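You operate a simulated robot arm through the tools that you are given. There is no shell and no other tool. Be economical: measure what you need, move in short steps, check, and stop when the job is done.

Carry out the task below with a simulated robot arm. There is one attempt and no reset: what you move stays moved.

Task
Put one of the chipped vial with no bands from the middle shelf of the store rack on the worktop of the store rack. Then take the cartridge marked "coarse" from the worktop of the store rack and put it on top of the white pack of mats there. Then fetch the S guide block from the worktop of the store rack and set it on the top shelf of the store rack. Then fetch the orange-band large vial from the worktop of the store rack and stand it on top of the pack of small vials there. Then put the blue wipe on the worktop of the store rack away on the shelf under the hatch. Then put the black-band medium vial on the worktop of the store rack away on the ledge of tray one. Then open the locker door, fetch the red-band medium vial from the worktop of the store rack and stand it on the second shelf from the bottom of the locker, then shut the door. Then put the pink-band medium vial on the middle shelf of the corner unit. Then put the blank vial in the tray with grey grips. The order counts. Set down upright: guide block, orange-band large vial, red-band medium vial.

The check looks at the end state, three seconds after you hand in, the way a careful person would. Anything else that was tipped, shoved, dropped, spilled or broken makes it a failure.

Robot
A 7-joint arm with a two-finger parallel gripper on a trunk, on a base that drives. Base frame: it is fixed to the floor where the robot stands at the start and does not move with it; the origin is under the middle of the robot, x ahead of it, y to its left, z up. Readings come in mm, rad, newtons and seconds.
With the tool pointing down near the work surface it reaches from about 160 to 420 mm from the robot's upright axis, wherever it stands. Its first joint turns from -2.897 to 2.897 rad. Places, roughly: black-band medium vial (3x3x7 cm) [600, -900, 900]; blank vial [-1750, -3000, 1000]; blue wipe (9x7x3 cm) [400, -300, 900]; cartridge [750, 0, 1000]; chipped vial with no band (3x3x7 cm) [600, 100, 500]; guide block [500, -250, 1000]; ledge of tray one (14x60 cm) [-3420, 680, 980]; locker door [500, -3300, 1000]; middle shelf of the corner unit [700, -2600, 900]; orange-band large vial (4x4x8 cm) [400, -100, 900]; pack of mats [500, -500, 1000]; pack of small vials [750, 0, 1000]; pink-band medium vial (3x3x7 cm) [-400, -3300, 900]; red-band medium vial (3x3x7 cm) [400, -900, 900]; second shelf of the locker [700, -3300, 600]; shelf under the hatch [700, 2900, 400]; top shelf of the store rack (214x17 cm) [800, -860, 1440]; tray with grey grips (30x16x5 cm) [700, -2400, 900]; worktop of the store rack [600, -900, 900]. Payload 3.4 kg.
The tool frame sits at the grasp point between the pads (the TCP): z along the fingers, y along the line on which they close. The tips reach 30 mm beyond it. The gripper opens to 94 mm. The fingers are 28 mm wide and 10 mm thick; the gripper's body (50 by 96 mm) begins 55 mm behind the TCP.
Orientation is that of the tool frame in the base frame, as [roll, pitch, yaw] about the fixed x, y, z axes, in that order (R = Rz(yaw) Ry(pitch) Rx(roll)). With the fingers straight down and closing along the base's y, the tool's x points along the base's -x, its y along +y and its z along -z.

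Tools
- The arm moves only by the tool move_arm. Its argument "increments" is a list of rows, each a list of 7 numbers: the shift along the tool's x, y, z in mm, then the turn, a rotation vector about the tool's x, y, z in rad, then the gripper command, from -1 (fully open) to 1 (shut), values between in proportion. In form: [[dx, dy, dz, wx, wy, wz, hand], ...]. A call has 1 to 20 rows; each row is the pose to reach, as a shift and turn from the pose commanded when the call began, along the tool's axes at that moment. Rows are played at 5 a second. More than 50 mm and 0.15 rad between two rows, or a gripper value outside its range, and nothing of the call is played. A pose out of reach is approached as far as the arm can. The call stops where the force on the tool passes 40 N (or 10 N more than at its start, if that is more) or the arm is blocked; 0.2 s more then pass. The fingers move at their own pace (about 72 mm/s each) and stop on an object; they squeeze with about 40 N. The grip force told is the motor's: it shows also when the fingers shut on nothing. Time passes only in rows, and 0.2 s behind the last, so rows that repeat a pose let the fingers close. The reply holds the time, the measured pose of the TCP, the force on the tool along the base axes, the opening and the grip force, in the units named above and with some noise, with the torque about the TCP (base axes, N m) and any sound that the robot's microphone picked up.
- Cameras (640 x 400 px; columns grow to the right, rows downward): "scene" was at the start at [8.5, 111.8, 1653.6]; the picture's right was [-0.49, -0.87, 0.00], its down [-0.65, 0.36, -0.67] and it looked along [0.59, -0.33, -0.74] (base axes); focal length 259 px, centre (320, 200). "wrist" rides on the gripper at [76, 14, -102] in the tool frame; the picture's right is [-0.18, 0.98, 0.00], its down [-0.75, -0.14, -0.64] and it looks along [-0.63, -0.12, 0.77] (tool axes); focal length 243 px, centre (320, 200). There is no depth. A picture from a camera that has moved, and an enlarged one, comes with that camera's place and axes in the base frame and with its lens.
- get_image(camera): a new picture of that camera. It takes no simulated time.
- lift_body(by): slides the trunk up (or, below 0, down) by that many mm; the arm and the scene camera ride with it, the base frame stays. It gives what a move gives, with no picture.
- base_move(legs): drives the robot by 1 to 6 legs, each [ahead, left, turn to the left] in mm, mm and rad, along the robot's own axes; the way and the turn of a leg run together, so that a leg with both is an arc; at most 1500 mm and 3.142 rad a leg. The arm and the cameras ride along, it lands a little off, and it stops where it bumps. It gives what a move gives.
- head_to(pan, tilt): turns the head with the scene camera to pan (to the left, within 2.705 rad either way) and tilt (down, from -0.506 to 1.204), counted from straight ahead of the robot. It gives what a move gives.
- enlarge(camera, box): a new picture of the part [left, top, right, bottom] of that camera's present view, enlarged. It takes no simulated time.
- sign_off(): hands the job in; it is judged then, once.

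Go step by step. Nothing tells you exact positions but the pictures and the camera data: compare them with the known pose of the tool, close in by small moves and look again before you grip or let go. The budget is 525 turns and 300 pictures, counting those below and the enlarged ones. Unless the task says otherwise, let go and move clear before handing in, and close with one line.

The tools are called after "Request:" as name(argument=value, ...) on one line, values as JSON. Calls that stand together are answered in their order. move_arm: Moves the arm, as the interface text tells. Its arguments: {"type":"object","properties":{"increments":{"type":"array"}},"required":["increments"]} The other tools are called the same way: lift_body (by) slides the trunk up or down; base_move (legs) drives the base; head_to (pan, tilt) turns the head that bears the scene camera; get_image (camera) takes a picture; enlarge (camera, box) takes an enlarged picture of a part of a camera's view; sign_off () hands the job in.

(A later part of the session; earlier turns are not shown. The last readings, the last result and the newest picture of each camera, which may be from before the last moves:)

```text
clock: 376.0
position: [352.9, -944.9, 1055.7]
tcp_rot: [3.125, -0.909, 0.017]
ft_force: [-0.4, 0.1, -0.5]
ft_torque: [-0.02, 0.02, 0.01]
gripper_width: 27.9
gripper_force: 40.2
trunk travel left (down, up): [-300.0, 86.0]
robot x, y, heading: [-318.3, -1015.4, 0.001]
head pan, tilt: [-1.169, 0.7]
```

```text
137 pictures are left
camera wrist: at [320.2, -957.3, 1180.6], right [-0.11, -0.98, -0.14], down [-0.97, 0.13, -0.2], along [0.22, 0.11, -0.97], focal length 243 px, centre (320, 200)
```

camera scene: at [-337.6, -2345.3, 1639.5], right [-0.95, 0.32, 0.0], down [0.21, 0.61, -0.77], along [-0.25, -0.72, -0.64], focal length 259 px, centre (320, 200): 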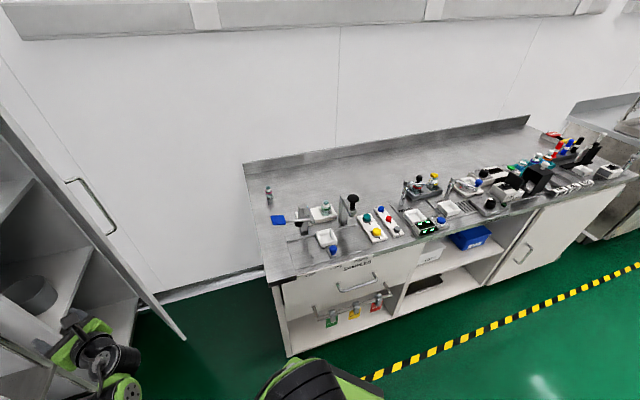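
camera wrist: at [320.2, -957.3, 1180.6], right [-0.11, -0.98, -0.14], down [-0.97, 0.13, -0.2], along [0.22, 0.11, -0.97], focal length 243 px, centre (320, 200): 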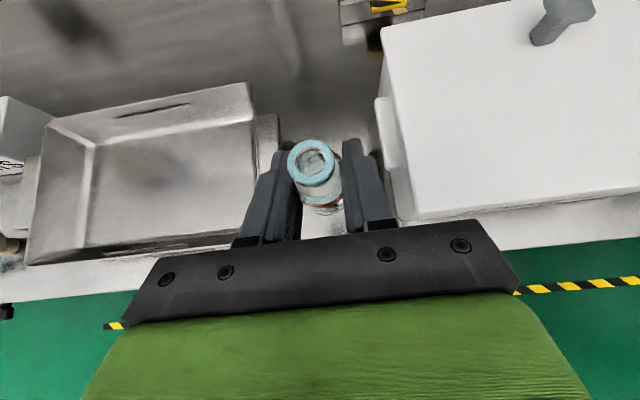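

Red vial held, base 39 mm below the TCP. Drive to the locker, turn diagonally and lower.

Request:
base_move(legs=[[-230, 0, 0], [0, -1420, 0], [0, 0, -0.74]])

Request:
lift_body(by=-300)

Request:
head_to(pan=0.0, tilt=0.5)

Request:
get_image(camera="scene")

Request:
get_image(camera="wrist")

```text
clock: 386.2
position: [16.5, -2796.0, 1055.6]
tcp_rot: [3.127, -0.911, -0.685]
ft_force: [0.7, 0.3, -0.3]
ft_torque: [0.03, 0.04, 0.04]
gripper_width: 27.9
gripper_force: 40.3
trunk travel left (down, up): [-300.0, 86.0]
robot x, y, heading: [-541.0, -2419.5, -0.704]
head pan, tilt: [-1.169, 0.7]
```

```text
clock: 389.2
position: [17.5, -2796.1, 757.6]
tcp_rot: [3.128, -0.91, -0.684]
ft_force: [-0.4, 0.5, -0.3]
ft_torque: [0.0, -0.01, -0.01]
gripper_width: 28.0
gripper_force: 40.4
trunk travel left (down, up): [0.0, 386.0]
robot x, y, heading: [-541.3, -2417.2, -0.7]
head pan, tilt: [-1.169, 0.7]
```

```text
clock: 390.6
position: [17.7, -2797.6, 758.0]
tcp_rot: [3.128, -0.907, -0.683]
ft_force: [0.3, -0.2, 0.4]
ft_torque: [0.01, -0.01, 0.01]
gripper_width: 28.1
gripper_force: 39.8
trunk travel left (down, up): [0.0, 386.0]
robot x, y, heading: [-542.1, -2417.8, -0.703]
head pan, tilt: [0.0, 0.499]
```

```text
136 pictures are left
camera scene: at [-419.1, -2323.8, 1358.2], right [-0.65, -0.76, 0.0], down [-0.37, 0.31, -0.88], along [0.67, -0.57, -0.48], focal length 259 px, centre (320, 200)
```

scene: 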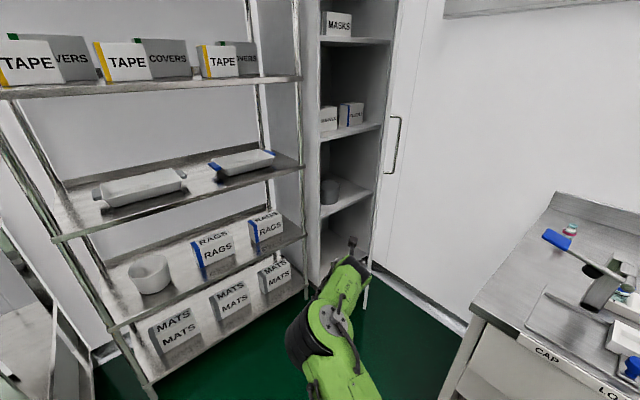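

```text
135 pictures are left
camera wrist: at [-17.2, -2784.3, 881.5], right [-0.72, -0.68, -0.14], down [-0.65, 0.73, -0.2], along [0.24, -0.06, -0.97], focal length 243 px, centre (320, 200)
```

wrist: 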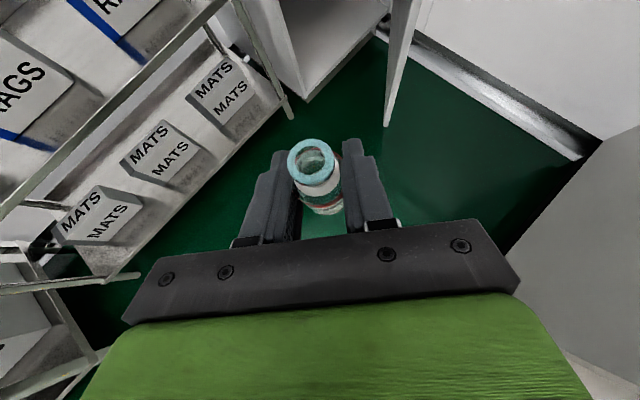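

Request:
enlarge(camera="scene", box=[280, 0, 440, 300])

```text
1.33 times, centred on (360, 150) of scene
camera zoom: at [-419.1, -2323.8, 1358.2], right [-0.65, -0.76, 0.0], down [-0.37, 0.31, -0.88], along [0.67, -0.57, -0.48], focal length 346 px, centre (267, 267)
```

zoom: 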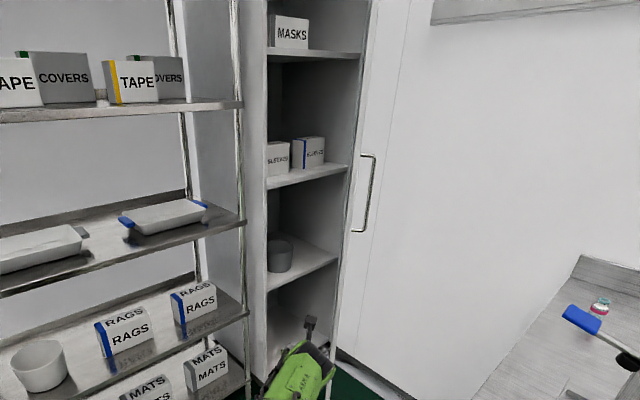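

The second shelf is at z≈615, free to the right of the roll. I'll centre the arm, lower it a bit, and move up partway for a closer look.

Request:
move_arm(increments=[[-10, 36, 8, -0.045, 0, 0.034, 1], [-20, 72, 16, -0.087, 0, 0.068, 1], [-20, 72, 16, -0.087, 0, 0.068, 1]])

Request:
base_move(legs=[[0, 57, -0.047], [440, 0, 0]])

Request:
get_image(camera="wrist")

Request:
get_image(camera="scene")

```text
clock: 391.4
position: [-28.7, -2854.0, 732.1]
tcp_rot: [3.128, -0.913, -0.796]
ft_force: [-1.0, 0.3, -1.4]
ft_torque: [-0.01, -0.03, 0.04]
gripper_width: 28.2
gripper_force: 40.5
trunk travel left (down, up): [0.0, 386.0]
robot x, y, heading: [-540.4, -2419.3, -0.702]
head pan, tilt: [0.0, 0.499]
```

```text
clock: 394.6
position: [287.9, -3122.3, 733.5]
tcp_rot: [3.126, -0.91, -0.875]
ft_force: [0.7, 0.2, 1.2]
ft_torque: [-0.01, -0.02, -0.05]
gripper_width: 28.0
gripper_force: 39.9
trunk travel left (down, up): [0.0, 386.0]
robot x, y, heading: [-186.2, -2651.4, -0.781]
head pan, tilt: [0.0, 0.499]
stopped in leg 2: the robot was blocked; the commanded pose is now the measured one
```

```text
133 pictures are left
camera wrist: at [257.4, -3105.0, 858.2], right [-0.83, -0.54, -0.14], down [-0.51, 0.84, -0.2], along [0.22, -0.1, -0.97], focal length 243 px, centre (320, 200)
```

wrist: 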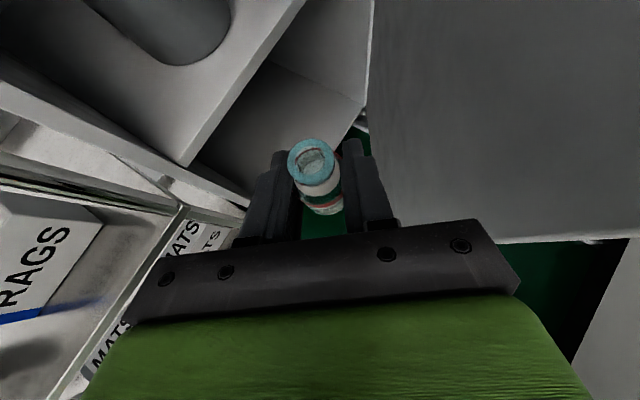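

```text
132 pictures are left
camera scene: at [-58.1, -2565.0, 1358.2], right [-0.7, -0.71, 0.0], down [-0.34, 0.34, -0.88], along [0.62, -0.62, -0.48], focal length 259 px, centre (320, 200)
```

scene: 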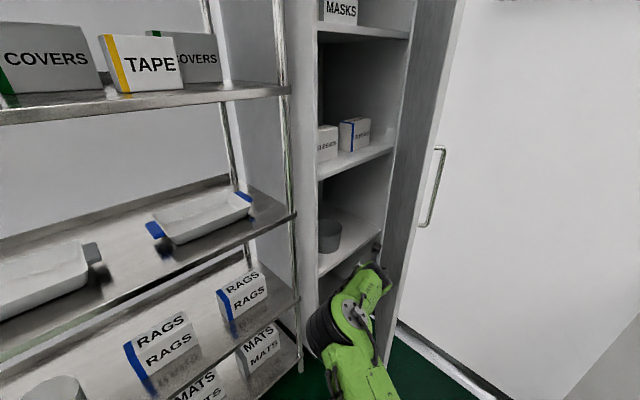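

The base grazed the bench corner. Shift left 32 mm and advance in two stages.

Request:
base_move(legs=[[0, 32, 0], [190, 0, 0]])

Request:
get_image(camera="wrist")

Request:
get_image(camera="scene")

```text
clock: 396.6
position: [449.5, -3228.1, 733.0]
tcp_rot: [3.126, -0.909, -0.866]
ft_force: [-0.3, -0.2, -0.6]
ft_torque: [0.0, 0.0, -0.04]
gripper_width: 27.8
gripper_force: 39.7
trunk travel left (down, up): [0.0, 386.0]
robot x, y, heading: [-30.0, -2757.7, -0.773]
head pan, tilt: [0.0, 0.499]
```

```text
131 pictures are left
camera wrist: at [417.0, -3210.2, 857.7], right [-0.83, -0.54, -0.14], down [-0.51, 0.84, -0.2], along [0.22, -0.1, -0.97], focal length 243 px, centre (320, 200)
```

wrist: 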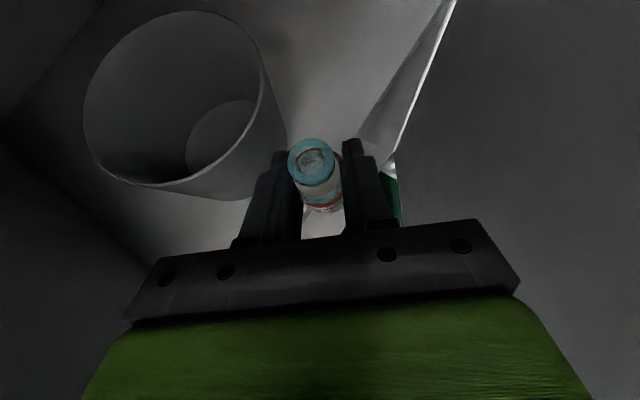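

```text
130 pictures are left
camera scene: at [97.7, -2672.9, 1358.1], right [-0.7, -0.72, 0.0], down [-0.34, 0.33, -0.88], along [0.63, -0.61, -0.48], focal length 259 px, centre (320, 200)
```

scene: 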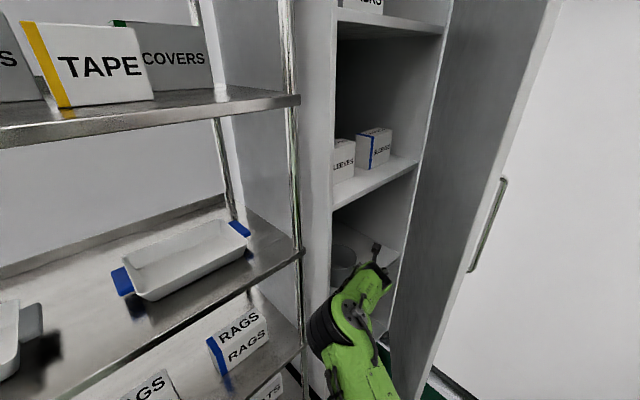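

The container (a tub) stands left; free space is right of it near (500,−3335). Advance 105 mm.

Request:
base_move(legs=[[100, 0, 0]])

Request:
get_image(camera="wrist")

```text
clock: 397.8
position: [518.2, -3299.8, 733.7]
tcp_rot: [3.125, -0.909, -0.869]
ft_force: [0.2, -0.2, 0.4]
ft_torque: [0.0, -0.02, 0.02]
gripper_width: 28.0
gripper_force: 40.0
trunk travel left (down, up): [0.0, 386.0]
robot x, y, heading: [37.8, -2828.0, -0.773]
head pan, tilt: [0.0, 0.499]
```

```text
129 pictures are left
camera wrist: at [486.4, -3280.6, 857.4], right [-0.83, -0.54, -0.14], down [-0.51, 0.84, -0.2], along [0.22, -0.1, -0.97], focal length 243 px, centre (320, 200)
```

wrist: 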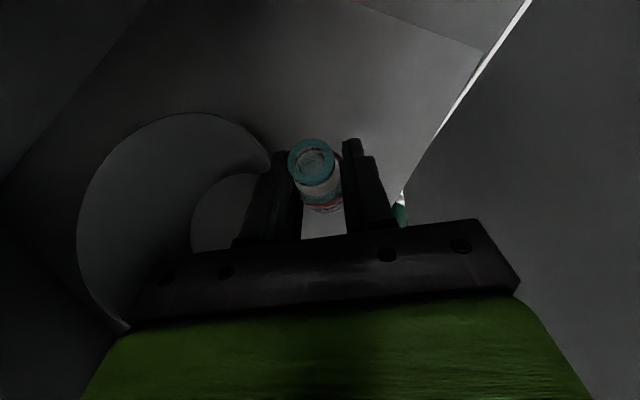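

Tub rim is close on the left. Shift the hand 42 mm to the right.

Request:
move_arm(increments=[[3, 21, 4, 0, 0, 0, 1], [6, 43, 8, 0, 0, 0, 1], [6, 43, 8, 0, 0, 0, 1]])

Request:
get_image(camera="wrist")

Request:
head_to(pan=0.0, tilt=0.7)

Request:
enlarge(camera="scene", box=[280, 60, 500, 300])

```text
clock: 398.6
position: [491.3, -3333.6, 732.3]
tcp_rot: [3.128, -0.91, -0.869]
ft_force: [0.4, -0.4, -0.4]
ft_torque: [-0.01, -0.02, -0.01]
gripper_width: 27.9
gripper_force: 39.9
trunk travel left (down, up): [0.0, 386.0]
robot x, y, heading: [43.2, -2825.9, -0.772]
head pan, tilt: [0.0, 0.499]
```

```text
128 pictures are left
camera wrist: at [459.4, -3314.8, 856.7], right [-0.83, -0.54, -0.14], down [-0.51, 0.84, -0.2], along [0.22, -0.1, -0.97], focal length 243 px, centre (320, 200)
```

wrist: 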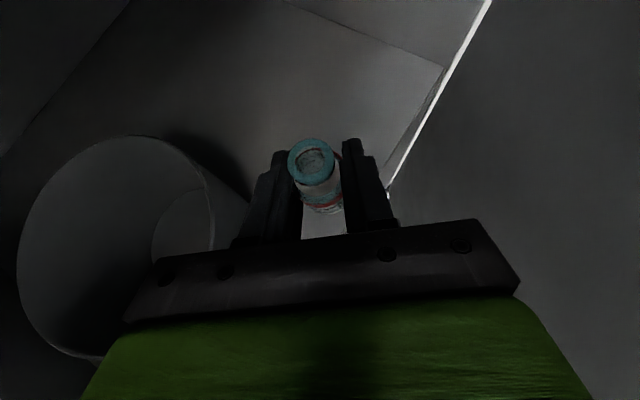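

```text
clock: 399.3
position: [490.6, -3333.4, 733.1]
tcp_rot: [3.126, -0.908, -0.87]
ft_force: [0.5, -0.6, 0.6]
ft_torque: [0.02, -0.02, 0.01]
gripper_width: 27.8
gripper_force: 40.7
trunk travel left (down, up): [0.0, 386.0]
robot x, y, heading: [39.8, -2823.5, -0.775]
head pan, tilt: [0.0, 0.7]
```

```text
1.67 times, centred on (390, 180) of scene
camera zoom: at [163.9, -2737.8, 1340.5], right [-0.7, -0.71, 0.0], down [-0.46, 0.45, -0.77], along [0.55, -0.54, -0.64], focal length 432 px, centre (203, 233)
```

zoom: 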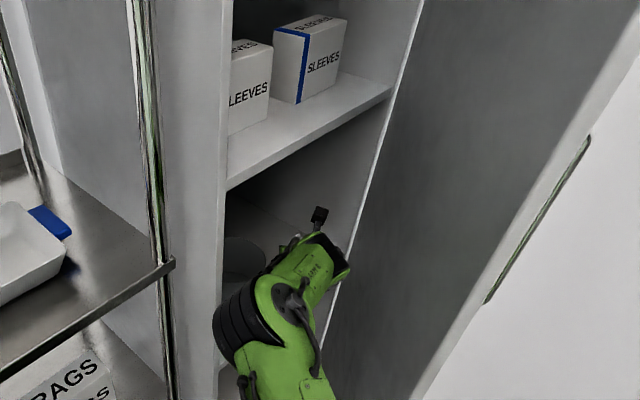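

Move 15 mm deeper and lower toward the shelf (contact expected ≈654).

Request:
move_arm(increments=[[11, -4, 14, 0, 0, 0, 1], [-12, -4, 32, 0, 0, 0, 1], [-38, -4, 53, 0, 0, 0, 1], [-38, -4, 53, 0, 0, 0, 1]])

Request:
get_image(camera="wrist")

```text
clock: 400.3
position: [506.2, -3343.7, 668.4]
tcp_rot: [3.128, -0.911, -0.872]
ft_force: [-0.4, 0.2, -0.2]
ft_torque: [0.02, -0.01, 0.02]
gripper_width: 28.0
gripper_force: 39.8
trunk travel left (down, up): [0.0, 386.0]
robot x, y, heading: [39.0, -2824.5, -0.775]
head pan, tilt: [0.0, 0.7]
```

```text
126 pictures are left
camera wrist: at [474.2, -3326.8, 793.6], right [-0.83, -0.54, -0.14], down [-0.51, 0.84, -0.2], along [0.22, -0.1, -0.97], focal length 243 px, centre (320, 200)
```

wrist: 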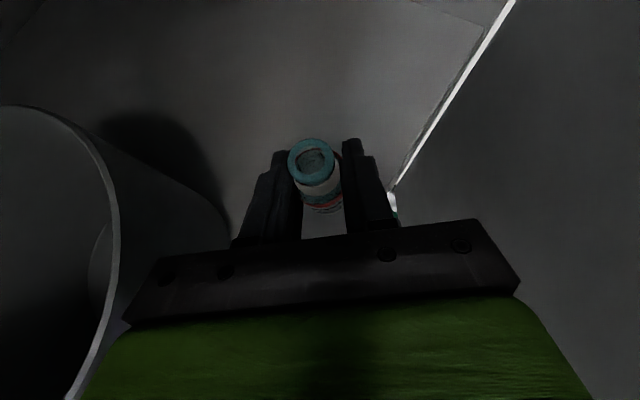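

Request:
move_arm(increments=[[-3, 0, 2.4, 0, 0, 0, 1], [-6, 0, 4.7, 0, 0, 0, 1], [-9, 0, 7, 0, 0, 0, 1], [-11, 0, 8.6, 0, 0, 0, 1]])

```text
clock: 401.3
position: [505.2, -3345.6, 659.5]
tcp_rot: [3.127, -0.915, -0.87]
ft_force: [-1.6, 1.9, 9.2]
ft_torque: [0.01, 0.0, 0.0]
gripper_width: 28.1
gripper_force: 40.0
trunk travel left (down, up): [0.0, 386.0]
robot x, y, heading: [37.2, -2828.8, -0.775]
head pan, tilt: [0.0, 0.7]
```

Contact (9 N). Relieve, open, and back out along the tool axis.

Request:
move_arm(increments=[[3, 0, -2.4, 0, 0, 0, 1], [3, 0, -2.4, 0, 0, 0, 0.2], [3, 0, -2.4, 0, 0, 0, -0.2], [3, 0, -2.4, 0, 0, 0, -0.2], [3, 0, -2.4, 0, 0, 0, -0.2], [3, 0, -40, 0, 0, 0, -0.2], [3, 0, -85, 0, 0, 0, -0.2], [3, 0, -125, 0, 0, 0, -0.2]])

Request:
get_image(camera="wrist")

```text
clock: 403.1
position: [445.7, -3268.7, 736.8]
tcp_rot: [3.125, -0.91, -0.869]
ft_force: [0.5, 0.0, -0.6]
ft_torque: [0.0, -0.01, 0.0]
gripper_width: 56.4
gripper_force: 0.0
trunk travel left (down, up): [0.0, 386.0]
robot x, y, heading: [38.5, -2826.8, -0.775]
head pan, tilt: [0.0, 0.7]
```

```text
125 pictures are left
camera wrist: at [415.4, -3250.1, 860.9], right [-0.83, -0.54, -0.14], down [-0.51, 0.84, -0.2], along [0.22, -0.1, -0.97], focal length 243 px, centre (320, 200)
```

wrist: 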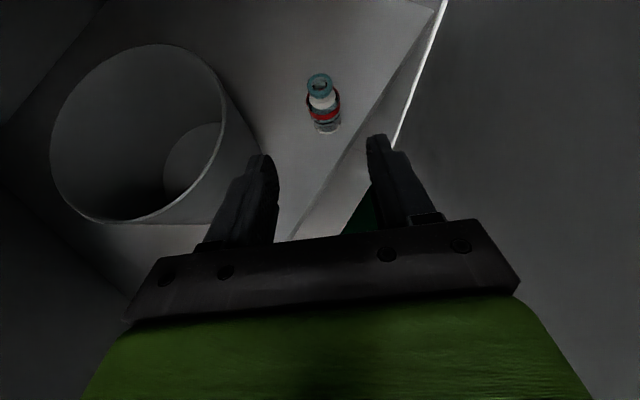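

The red vial stands on the second shelf, clear of the edge. Back out and raise the trunk, then I'll close the door from outside.

Request:
base_move(legs=[[-250, 0, 0]])

Request:
lift_body(by=280)

Request:
head_to(pan=0.0, tilt=0.6)

Request:
get_image(camera="scene")

```text
clock: 404.9
position: [271.4, -3092.6, 737.4]
tcp_rot: [3.127, -0.911, -0.865]
ft_force: [-0.6, -0.2, 0.2]
ft_torque: [-0.02, 0.01, 0.02]
gripper_width: 56.3
gripper_force: 0.1
trunk travel left (down, up): [0.0, 386.0]
robot x, y, heading: [-135.2, -2655.4, -0.769]
head pan, tilt: [0.0, 0.7]
```

```text
clock: 407.8
position: [271.4, -3093.1, 1015.8]
tcp_rot: [3.127, -0.908, -0.866]
ft_force: [0.1, 0.6, 0.9]
ft_torque: [0.02, 0.02, -0.02]
gripper_width: 56.7
gripper_force: 0.0
trunk travel left (down, up): [-280.0, 106.0]
robot x, y, heading: [-137.7, -2652.1, -0.772]
head pan, tilt: [0.0, 0.7]
```

```text
clock: 408.4
position: [270.4, -3092.7, 1014.4]
tcp_rot: [3.127, -0.91, -0.864]
ft_force: [0.8, 0.4, -0.2]
ft_torque: [-0.02, 0.0, 0.02]
gripper_width: 56.4
gripper_force: 0.0
trunk travel left (down, up): [-280.0, 106.0]
robot x, y, heading: [-139.2, -2648.8, -0.772]
head pan, tilt: [0.0, 0.6]
```

```text
124 pictures are left
camera scene: at [-12.5, -2565.4, 1627.9], right [-0.7, -0.72, 0.0], down [-0.41, 0.39, -0.82], along [0.59, -0.57, -0.57], focal length 259 px, centre (320, 200)
```

scene: 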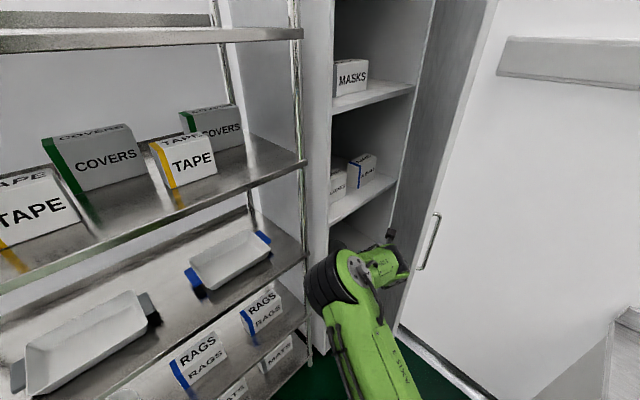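

Plan: go around the door's free edge to its outside, below the handle, and push it closed sideways with the hand. First back off, lower to z≈865, and swing the hand right.

Request:
base_move(legs=[[-130, 0, 0]])

Request:
lift_body(by=-150)

Request:
move_arm(increments=[[0, 43, 0, 0, 0, 0, 1], [0, 86, 0, 0, 0, 0, 1], [0, 130, 0, 0, 0, 0, 1], [0, 173, 0, 0, 0, 0, 1], [0, 217, 0, 0, 0, 0, 1], [0, 260, 0, 0, 0, 0, 1], [0, 260, 0, 0, 0, 0, 1]])

Request:
get_image(camera="scene")

```text
clock: 409.7
position: [175.2, -3001.9, 1016.7]
tcp_rot: [3.128, -0.911, -0.868]
ft_force: [-0.2, 1.0, -0.1]
ft_torque: [-0.03, -0.02, 0.0]
gripper_width: 56.4
gripper_force: 0.2
trunk travel left (down, up): [-280.0, 106.0]
robot x, y, heading: [-235.5, -2564.7, -0.77]
head pan, tilt: [0.0, 0.6]
```

```text
clock: 411.5
position: [175.2, -3002.8, 865.8]
tcp_rot: [3.127, -0.911, -0.868]
ft_force: [0.0, -0.2, 0.1]
ft_torque: [0.0, 0.01, 0.0]
gripper_width: 56.3
gripper_force: 0.1
trunk travel left (down, up): [-130.0, 256.0]
robot x, y, heading: [-235.1, -2561.5, -0.772]
head pan, tilt: [0.0, 0.6]
```

```text
clock: 413.1
position: [-25.2, -3168.0, 867.6]
tcp_rot: [3.127, -0.909, -0.868]
ft_force: [-0.1, -0.6, 0.1]
ft_torque: [0.0, 0.0, -0.02]
gripper_width: 0.0
gripper_force: 32.9
trunk travel left (down, up): [-130.0, 256.0]
robot x, y, heading: [-232.2, -2557.9, -0.772]
head pan, tilt: [0.0, 0.6]
```

```text
123 pictures are left
camera scene: at [-106.3, -2473.7, 1478.7], right [-0.7, -0.72, 0.0], down [-0.4, 0.39, -0.82], along [0.59, -0.58, -0.57], focal length 259 px, centre (320, 200)
```

scene: 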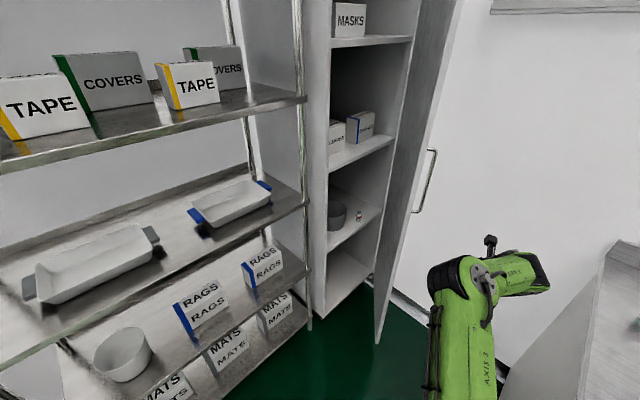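

The red vial can be seen in place. Now drive forward 200 mm so the hand lies along the outside of the door.

Request:
base_move(legs=[[200, 0, 0]])

Request:
get_image(camera="scene")

Request:
get_image(camera="wrist")

```text
clock: 414.6
position: [113.0, -3305.9, 866.9]
tcp_rot: [3.128, -0.909, -0.871]
ft_force: [0.4, -0.5, -1.0]
ft_torque: [-0.03, -0.01, 0.01]
gripper_width: 0.0
gripper_force: 32.8
trunk travel left (down, up): [-130.0, 256.0]
robot x, y, heading: [-93.9, -2697.8, -0.777]
head pan, tilt: [0.0, 0.6]
```

```text
122 pictures are left
camera scene: at [34.3, -2612.4, 1478.8], right [-0.7, -0.71, 0.0], down [-0.4, 0.4, -0.82], along [0.59, -0.58, -0.57], focal length 259 px, centre (320, 200)
```

scene: 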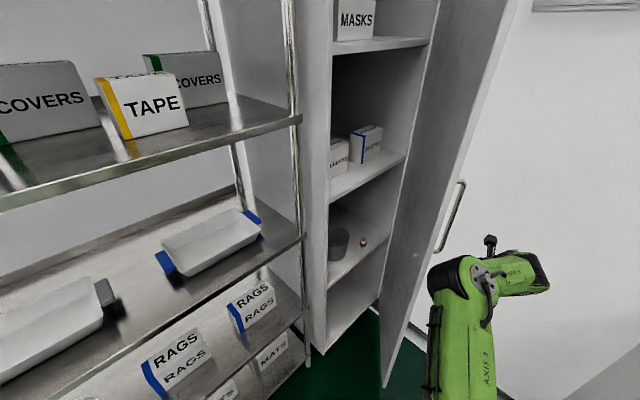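

```text
121 pictures are left
camera wrist: at [81.4, -3287.6, 991.5], right [-0.83, -0.54, -0.14], down [-0.51, 0.84, -0.2], along [0.22, -0.1, -0.97], focal length 243 px, centre (320, 200)
```

wrist: 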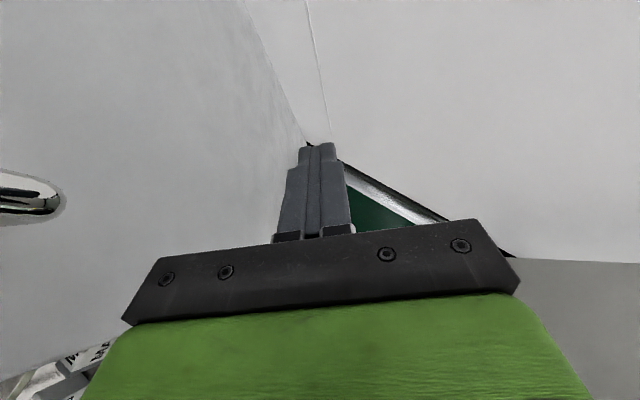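

I'm outside the door, below the handle. Push it leftwards with the closed hand.

Request:
move_arm(increments=[[0, -42, 0, 0, 0, 0, 1], [0, -84, 0, 0, 0, 0, 1], [0, -126, 0, 0, 0, 0, 1], [0, -168, 0, 0, 0, 0, 1], [0, -210, 0, 0, 0, 0, 1], [0, -250, 0, 0, 0, 0, 1]])

Request:
get_image(camera="scene")

```text
clock: 416.0
position: [306.7, -3145.0, 865.8]
tcp_rot: [3.125, -0.91, -0.87]
ft_force: [-0.6, -0.4, -0.9]
ft_torque: [-0.03, 0.02, 0.01]
gripper_width: 0.0
gripper_force: 33.3
trunk travel left (down, up): [-130.0, 256.0]
robot x, y, heading: [-93.0, -2699.3, -0.774]
head pan, tilt: [0.0, 0.6]
```

```text
120 pictures are left
camera scene: at [34.0, -2610.6, 1478.7], right [-0.7, -0.71, 0.0], down [-0.4, 0.4, -0.83], along [0.59, -0.58, -0.56], focal length 259 px, centre (320, 200)
```

scene: 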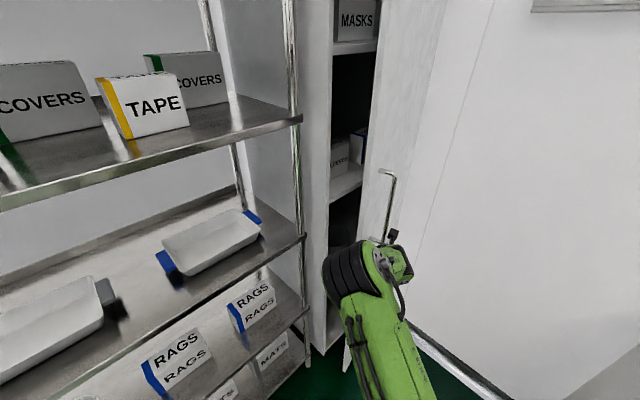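

Door is nearly closed (~20°). Push it the rest of the way in +x.

Request:
move_arm(increments=[[12, -23, 15, 0, 0, 0, 1], [24, -46, 31, 0, 0, 0, 1], [36, -69, 46, 0, 0, 0, 1], [45, -88, 58, 0, 0, 0, 1]])

Request:
get_image(camera="scene")

```text
clock: 417.2
position: [423.5, -3138.1, 867.7]
tcp_rot: [3.135, -0.91, -0.865]
ft_force: [-13.2, 21.4, 4.5]
ft_torque: [-2.37, -1.22, -0.26]
gripper_width: 0.0
gripper_force: 32.9
trunk travel left (down, up): [-130.0, 256.0]
robot x, y, heading: [-93.6, -2694.6, -0.772]
head pan, tilt: [0.0, 0.6]
stopped in row 4: the force on the tool passed its limit at 41 N (the readings are from after the stop); the commanded pose is now the measured one
```

```text
119 pictures are left
camera scene: at [29.3, -2606.0, 1478.9], right [-0.7, -0.71, 0.0], down [-0.4, 0.39, -0.83], along [0.59, -0.58, -0.56], focal length 259 px, centre (320, 200)
```

scene: 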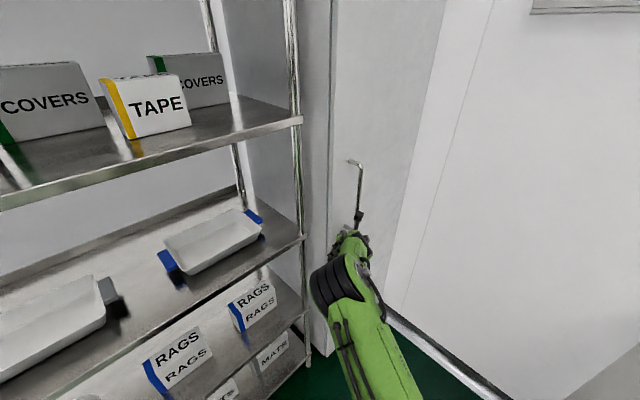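

The door looks shut. Retract and inspect the gap.

Request:
base_move(legs=[[-200, 0, 0]])

Request:
enlarge(camera="scene", box=[300, 0, 440, 330])

Request:
enlarge(camera="scene", box=[310, 60, 390, 140])

```text
clock: 418.9
position: [278.6, -2998.3, 866.8]
tcp_rot: [3.132, -0.907, -0.867]
ft_force: [0.3, -0.7, -0.6]
ft_torque: [0.02, 0.01, -0.03]
gripper_width: 0.2
gripper_force: 32.8
trunk travel left (down, up): [-130.0, 256.0]
robot x, y, heading: [-237.8, -2554.0, -0.776]
head pan, tilt: [0.0, 0.6]
```

```text
1.21 times, centred on (370, 165) of scene
camera zoom: at [-113.3, -2466.7, 1478.8], right [-0.7, -0.71, 0.0], down [-0.4, 0.4, -0.83], along [0.59, -0.58, -0.56], focal length 314 px, centre (259, 242)
```

zoom: 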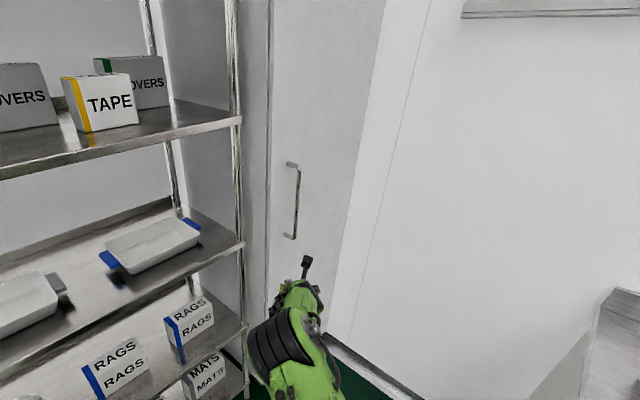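

```text
5.00 times, centred on (350, 100) of scene
camera zoom: at [-113.3, -2466.7, 1478.8], right [-0.7, -0.71, 0.0], down [-0.4, 0.4, -0.83], along [0.59, -0.58, -0.56], focal length 1297 px, centre (170, 700)
```

zoom: 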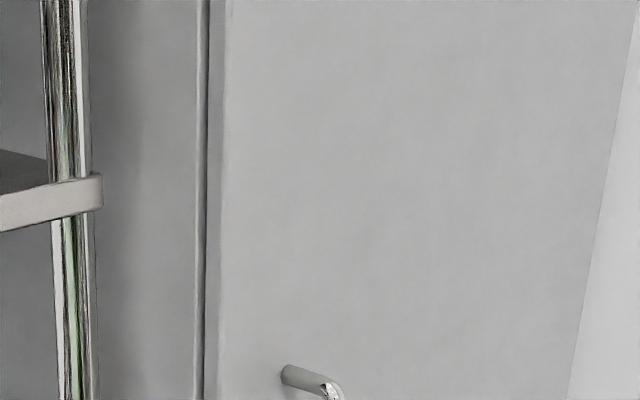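

There may be a few mm of gap left. Push once more near the free edge.

Request:
move_arm(increments=[[0, -25, 0, 0, 0, 0, 1], [0, -25, 0, 0, 0, 0, 1]])

Request:
base_move(legs=[[165, 0, 0]])

Request:
move_arm(increments=[[4, -8, 5, 0, 0, 0, 1], [8, -15, 10, 0, 0, 0, 1], [12, -23, 15, 0, 0, 0, 1], [16, -31, 20, 0, 0, 0, 1], [20, -38, 25, 0, 0, 0, 1], [24, -46, 31, 0, 0, 0, 1]])

Request:
enlarge(camera="scene", box=[290, 60, 370, 140])

```text
clock: 419.4
position: [298.6, -2985.3, 865.4]
tcp_rot: [3.132, -0.906, -0.871]
ft_force: [-0.2, -1.2, 0.5]
ft_torque: [-0.03, 0.0, -0.01]
gripper_width: 0.0
gripper_force: 32.7
trunk travel left (down, up): [-130.0, 256.0]
robot x, y, heading: [-236.8, -2553.7, -0.775]
head pan, tilt: [0.0, 0.6]
```

```text
clock: 420.9
position: [423.5, -3100.1, 864.9]
tcp_rot: [3.133, -0.905, -0.863]
ft_force: [0.2, 0.0, -0.8]
ft_torque: [-0.02, -0.01, 0.0]
gripper_width: 0.0
gripper_force: 33.2
trunk travel left (down, up): [-130.0, 256.0]
robot x, y, heading: [-118.6, -2670.7, -0.768]
head pan, tilt: [0.0, 0.6]
```

```text
clock: 421.4
position: [425.9, -3099.9, 864.0]
tcp_rot: [3.12, -0.896, -0.872]
ft_force: [-19.7, 13.0, 10.2]
ft_torque: [-0.1, -0.1, -0.01]
gripper_width: 0.0
gripper_force: 32.7
trunk travel left (down, up): [-130.0, 256.0]
robot x, y, heading: [-122.4, -2674.2, -0.771]
head pan, tilt: [0.0, 0.6]
stopped in row 2: the force on the tool passed its limit at 47 N (the readings are from after the stop); the commanded pose is now the measured one
```

```text
5.00 times, centred on (330, 100) of scene
camera zoom: at [3.3, -2581.0, 1479.0], right [-0.7, -0.72, 0.0], down [-0.4, 0.39, -0.83], along [0.59, -0.58, -0.56], focal length 1297 px, centre (270, 700)
```

zoom: 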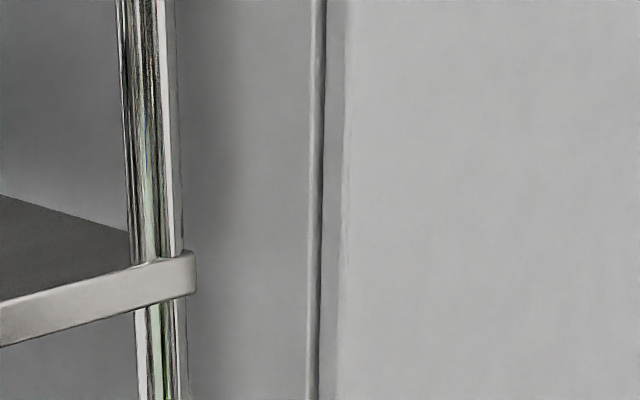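

The door doesn't move under 45 N: it is shut. Next the pink vial on the bench at about (−405,−3250). I'll back away, raise the trunk, turn toward the bench end, and slide into the gap beside it.

Request:
base_move(legs=[[-170, 0, 0], [0, 60, 0]])

Request:
lift_body(by=256)

Request:
base_move(legs=[[0, 0, -1.66]])

Request:
head_to(pan=0.2, tilt=0.7)

Request:
get_image(camera="scene")

```text
clock: 423.4
position: [352.5, -2942.4, 862.5]
tcp_rot: [3.121, -0.891, -0.869]
ft_force: [-0.4, -0.1, -0.7]
ft_torque: [-0.03, 0.03, -0.04]
gripper_width: 0.0
gripper_force: 32.5
trunk travel left (down, up): [-130.0, 256.0]
robot x, y, heading: [-192.6, -2516.9, -0.772]
head pan, tilt: [0.0, 0.6]
```

```text
clock: 426.1
position: [352.4, -2943.4, 1116.6]
tcp_rot: [3.121, -0.892, -0.867]
ft_force: [0.8, -0.5, -0.1]
ft_torque: [0.02, 0.01, 0.03]
gripper_width: 0.0
gripper_force: 33.1
trunk travel left (down, up): [-386.0, 0.0]
robot x, y, heading: [-194.4, -2514.0, -0.772]
head pan, tilt: [0.0, 0.6]
```

```text
clock: 430.5
position: [-669.9, -3024.3, 1116.1]
tcp_rot: [3.12, -0.893, -2.521]
ft_force: [-0.5, 0.5, -0.3]
ft_torque: [0.0, 0.03, 0.02]
gripper_width: 0.2
gripper_force: 32.8
trunk travel left (down, up): [-386.0, 0.0]
robot x, y, heading: [-193.1, -2514.1, -2.429]
head pan, tilt: [0.0, 0.6]
```

```text
clock: 431.2
position: [-668.8, -3023.7, 1117.6]
tcp_rot: [3.12, -0.893, -2.522]
ft_force: [0.4, 0.6, 0.4]
ft_torque: [-0.02, 0.03, -0.01]
gripper_width: 0.0
gripper_force: 33.4
trunk travel left (down, up): [-386.0, 0.0]
robot x, y, heading: [-192.8, -2515.7, -2.427]
head pan, tilt: [0.201, 0.7]
```

```text
115 pictures are left
camera scene: at [-103.2, -2659.0, 1724.9], right [-0.79, 0.61, 0.0], down [0.39, 0.51, -0.77], along [-0.47, -0.61, -0.64], focal length 259 px, centre (320, 200)
```

scene: 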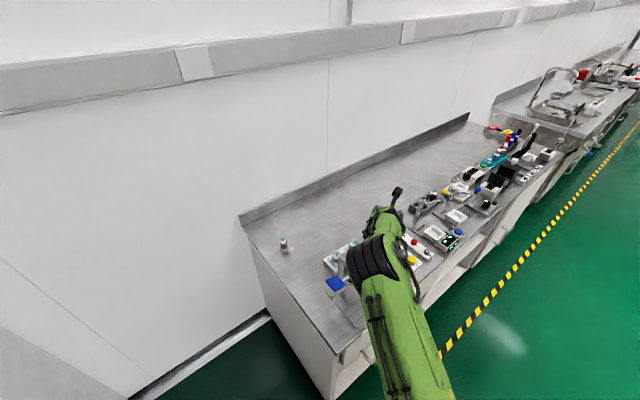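

Pink vial at about (−393,−3266). Slide left to bring the hand over it.

Request:
base_move(legs=[[-50, 340, 0]])

Request:
get_image(camera="wrist")

```text
clock: 433.5
position: [-409.2, -3250.0, 1116.9]
tcp_rot: [3.121, -0.893, -2.53]
ft_force: [-0.1, -0.2, -0.1]
ft_torque: [0.0, 0.03, -0.01]
gripper_width: 0.3
gripper_force: 33.2
trunk travel left (down, up): [-386.0, 0.0]
robot x, y, heading: [70.0, -2744.6, -2.438]
head pan, tilt: [0.201, 0.7]
```

```text
114 pictures are left
camera wrist: at [-389.7, -3220.0, 1241.5], right [-0.46, 0.88, -0.13], down [0.88, 0.43, -0.19], along [-0.11, -0.2, -0.97], focal length 243 px, centre (320, 200)
```

wrist: 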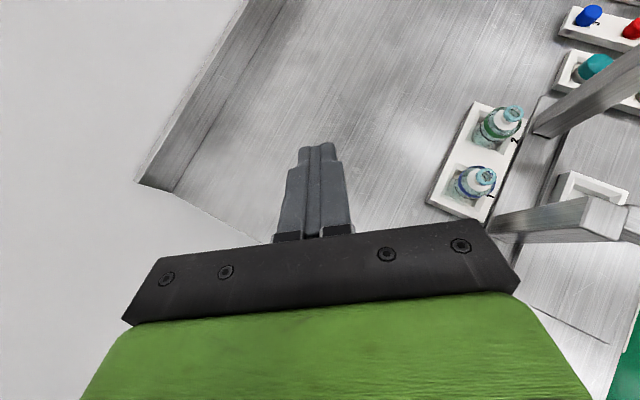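

The vial is hidden beneath the hand. Retract the arm 100 mm and open the gripper to see it.

Request:
move_arm(increments=[[-21, 0, -26, 0, 0, 0, -0.4], [-42, 0, -52, 0, 0, 0, -0.4], [-69, 0, -86, 0, 0, 0, -0.4], [-69, 0, -86, 0, 0, 0, -0.4]])

Request:
get_image(camera="wrist")

```text
clock: 434.5
position: [-320.1, -3186.4, 1113.5]
tcp_rot: [3.12, -0.891, -2.53]
ft_force: [-0.1, 0.2, 0.6]
ft_torque: [-0.03, 0.01, -0.01]
gripper_width: 65.6
gripper_force: 0.0
trunk travel left (down, up): [-386.0, 0.0]
robot x, y, heading: [66.9, -2744.1, -2.438]
head pan, tilt: [0.201, 0.7]
```

```text
113 pictures are left
camera wrist: at [-300.9, -3157.3, 1239.8], right [-0.46, 0.88, -0.13], down [0.88, 0.43, -0.19], along [-0.11, -0.2, -0.97], focal length 243 px, centre (320, 200)
```

wrist: 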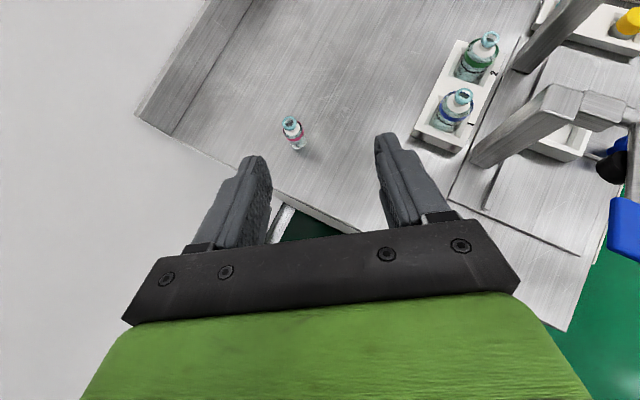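

Vial at (−402,−3294). Shift base left 40 / ahead 45 and lower the trunk 120 mm.

Request:
base_move(legs=[[45, 40, 0]])

Request:
lift_body(by=-100)

Request:
get_image(camera="wrist")

```text
clock: 435.4
position: [-329.9, -3244.3, 1116.0]
tcp_rot: [3.12, -0.893, -2.532]
ft_force: [0.7, 0.0, -1.0]
ft_torque: [0.01, 0.0, 0.0]
gripper_width: 65.8
gripper_force: 0.0
trunk travel left (down, up): [-386.0, 0.0]
robot x, y, heading: [55.0, -2800.2, -2.437]
head pan, tilt: [0.201, 0.7]
```

```text
clock: 436.8
position: [-330.6, -3244.4, 1015.1]
tcp_rot: [3.121, -0.892, -2.532]
ft_force: [0.1, 0.8, -0.7]
ft_torque: [0.0, 0.01, 0.03]
gripper_width: 65.7
gripper_force: 0.0
trunk travel left (down, up): [-286.0, 100.0]
robot x, y, heading: [59.8, -2797.5, -2.435]
head pan, tilt: [0.201, 0.7]
```

```text
112 pictures are left
camera wrist: at [-310.3, -3214.1, 1140.0], right [-0.45, 0.88, -0.13], down [0.88, 0.43, -0.19], along [-0.11, -0.2, -0.97], focal length 243 px, centre (320, 200)
```

wrist: 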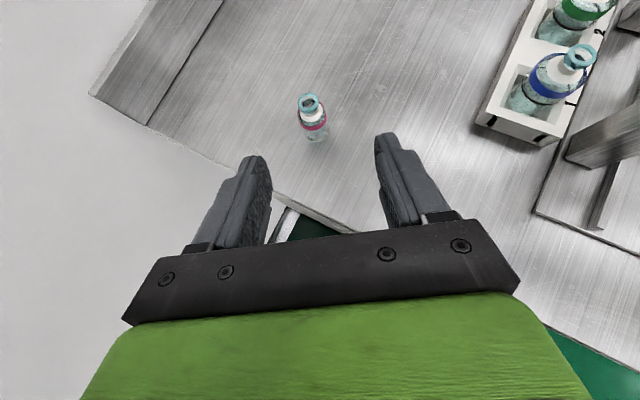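

Request:
move_arm(increments=[[26, -2, 32, 0, 0, 0, -0.3], [51, -5, 64, 0, 0, 0, -0.3], [20, -5, 89, 0, 0, 0, -0.3], [-6, -5, 110, 0, 0, 0, -0.3], [-6, -5, 110, 0, 0, 0, -0.3]])

Request:
get_image(camera="wrist")

```text
clock: 438.0
position: [-396.5, -3292.7, 939.7]
tcp_rot: [3.123, -0.893, -2.533]
ft_force: [0.1, -0.8, 0.1]
ft_torque: [0.01, 0.01, -0.01]
gripper_width: 61.0
gripper_force: 0.0
trunk travel left (down, up): [-286.0, 100.0]
robot x, y, heading: [59.4, -2800.7, -2.438]
head pan, tilt: [0.201, 0.7]
```

```text
111 pictures are left
camera wrist: at [-377.1, -3263.5, 1065.1], right [-0.45, 0.88, -0.13], down [0.88, 0.43, -0.19], along [-0.11, -0.2, -0.97], focal length 243 px, centre (320, 200)
```

wrist: 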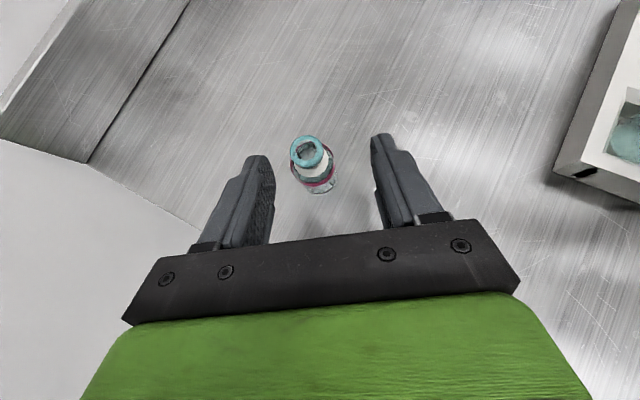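

The vial is lower than assumed (bench ≈ z 867). Move 20 mm forward and lower.

Request:
move_arm(increments=[[13, -3, 16, 0, 0, 0, -0.3], [-3, -3, 29, 0, 0, 0, -0.3], [-3, -3, 29, 0, 0, 0, -0.3]])

Request:
get_image(camera="wrist")

```text
clock: 438.8
position: [-411.3, -3307.7, 919.8]
tcp_rot: [3.12, -0.893, -2.533]
ft_force: [0.4, -0.5, 0.3]
ft_torque: [0.01, -0.01, -0.01]
gripper_width: 61.1
gripper_force: 0.1
trunk travel left (down, up): [-286.0, 100.0]
robot x, y, heading: [58.7, -2802.1, -2.434]
head pan, tilt: [0.201, 0.7]
```

```text
110 pictures are left
camera wrist: at [-392.2, -3277.3, 1044.5], right [-0.45, 0.88, -0.13], down [0.88, 0.43, -0.19], along [-0.11, -0.2, -0.97], focal length 243 px, centre (320, 200)
```

wrist: 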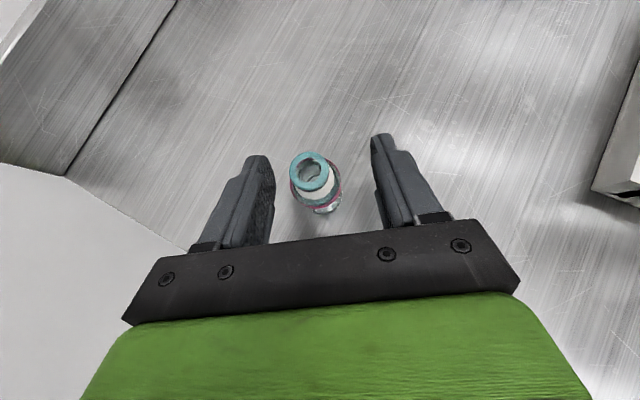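

Request:
move_arm(increments=[[-5, 0, 7, 0, 0, 0, -0.3], [-10, 0, 11, 0, 0, 0, -0.3], [-14, 0, 15, 0, 0, 0, -0.3], [-14, 0, 15, 0, 0, 0, -0.3]])

Request:
get_image(camera="wrist")

```text
clock: 439.8
position: [-414.0, -3307.8, 899.1]
tcp_rot: [3.12, -0.892, -2.533]
ft_force: [-0.3, 0.5, 0.2]
ft_torque: [-0.02, -0.03, -0.01]
gripper_width: 61.1
gripper_force: 0.1
trunk travel left (down, up): [-286.0, 100.0]
robot x, y, heading: [60.3, -2797.9, -2.44]
head pan, tilt: [0.201, 0.7]
```

```text
109 pictures are left
camera wrist: at [-394.7, -3279.0, 1024.3], right [-0.45, 0.88, -0.13], down [0.88, 0.43, -0.19], along [-0.11, -0.2, -0.97], focal length 243 px, centre (320, 200)
```

wrist: 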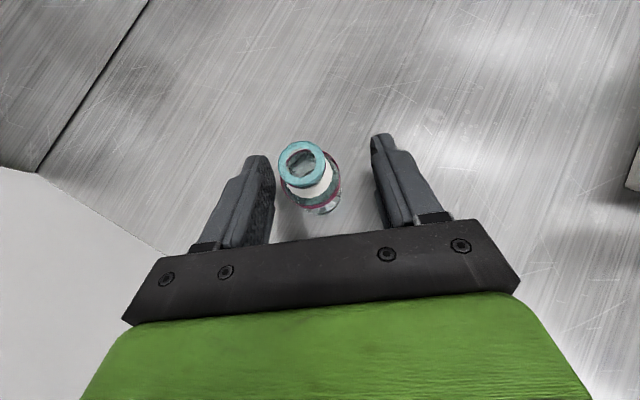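

Height now matches my earlier grips. Close and lift.

Request:
move_arm(increments=[[0, 0, 0, 0, 0, 0, 0.1], [0, 0, 0, 0, 0, 0, 1], [0, 0, 0, 0, 0, 0, 1], [0, 0, 0, 0, 0, 0, 1]])

Request:
move_arm(increments=[[24, 0, -18, 0, 0, 0, 1], [55, 0, -43, 0, 0, 0, 1], [86, 0, -68, 0, 0, 0, 1], [118, 0, -94, 0, 0, 0, 1], [118, 0, -94, 0, 0, 0, 1]])

Request:
get_image(camera="wrist")

```text
clock: 440.8
position: [-414.7, -3309.2, 899.9]
tcp_rot: [3.12, -0.894, -2.533]
ft_force: [-0.1, -0.5, 3.6]
ft_torque: [-0.15, -0.05, 0.05]
gripper_width: 27.6
gripper_force: 40.2
trunk travel left (down, up): [-286.0, 100.0]
robot x, y, heading: [62.0, -2799.0, -2.437]
head pan, tilt: [0.201, 0.7]
```

```text
clock: 442.0
position: [-415.6, -3309.7, 1051.3]
tcp_rot: [3.121, -0.891, -2.532]
ft_force: [0.3, -0.3, 0.1]
ft_torque: [-0.01, 0.01, 0.02]
gripper_width: 28.1
gripper_force: 40.5
trunk travel left (down, up): [-286.0, 100.0]
robot x, y, heading: [63.0, -2802.7, -2.437]
head pan, tilt: [0.201, 0.7]
```

```text
108 pictures are left
camera wrist: at [-395.3, -3281.5, 1176.3], right [-0.45, 0.88, -0.13], down [0.88, 0.43, -0.18], along [-0.11, -0.2, -0.97], focal length 243 px, centre (320, 200)
```

wrist: 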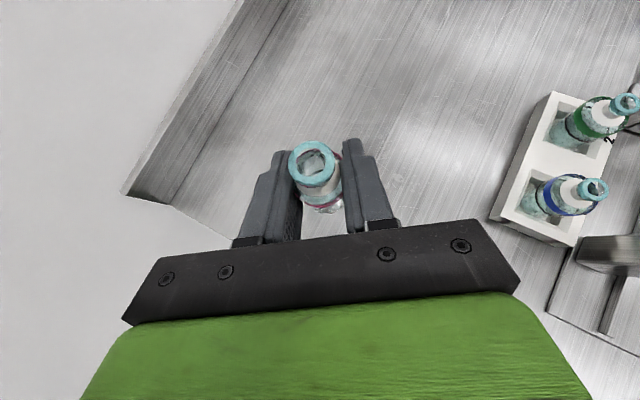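

Pink vial held. Raise, slide back out, and turn to face the corner unit.

Request:
lift_body(by=100)

Request:
base_move(legs=[[0, -620, 0], [0, 0, 2.437]])

Request:
head_to(pan=-0.1, tilt=0.55)

Request:
get_image(camera="scene")

```text
clock: 443.3
position: [-414.2, -3309.8, 1152.0]
tcp_rot: [3.119, -0.892, -2.534]
ft_force: [-1.1, 0.7, -0.4]
ft_torque: [0.0, 0.0, -0.03]
gripper_width: 28.1
gripper_force: 39.8
trunk travel left (down, up): [-386.0, 0.0]
robot x, y, heading: [60.5, -2801.4, -2.437]
head pan, tilt: [0.201, 0.7]
```

```text
clock: 452.6
position: [343.7, -2235.2, 1151.7]
tcp_rot: [3.121, -0.891, -0.078]
ft_force: [0.2, -0.5, 0.0]
ft_torque: [0.01, 0.01, -0.01]
gripper_width: 27.8
gripper_force: 39.9
trunk travel left (down, up): [-386.0, 0.0]
robot x, y, heading: [-347.2, -2329.0, 0.018]
head pan, tilt: [0.201, 0.7]
```

```text
clock: 453.4
position: [342.6, -2235.2, 1151.9]
tcp_rot: [3.123, -0.892, -0.079]
ft_force: [-0.2, 0.7, 0.1]
ft_torque: [0.02, -0.04, 0.02]
gripper_width: 28.1
gripper_force: 40.2
trunk travel left (down, up): [-386.0, 0.0]
robot x, y, heading: [-347.7, -2329.3, 0.016]
head pan, tilt: [-0.099, 0.55]
```

```text
107 pictures are left
camera scene: at [-319.9, -2185.7, 1738.0], right [-0.08, -1.0, 0.0], down [-0.52, 0.04, -0.85], along [0.85, -0.07, -0.52], focal length 259 px, centre (320, 200)
```

scene: 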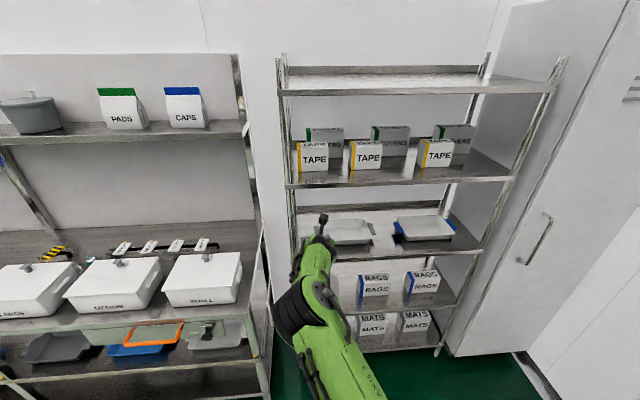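

Request:
enlarge(camera="scene", box=[280, 190, 500, 290])

```text
2.91 times, centred on (390, 240) of scene
camera zoom: at [-319.9, -2185.7, 1738.0], right [-0.08, -1.0, 0.0], down [-0.52, 0.04, -0.85], along [0.85, -0.07, -0.52], focal length 754 px, centre (116, 84)
```

zoom: 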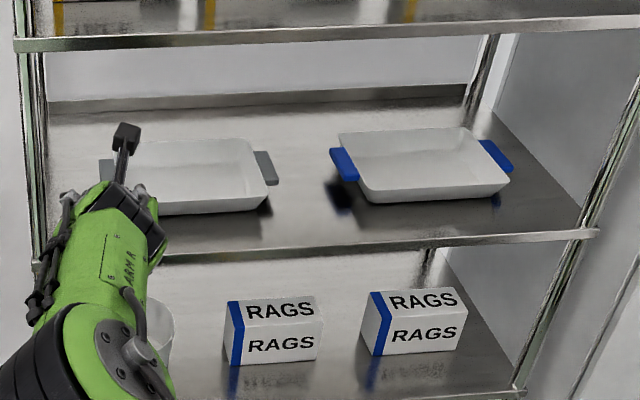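

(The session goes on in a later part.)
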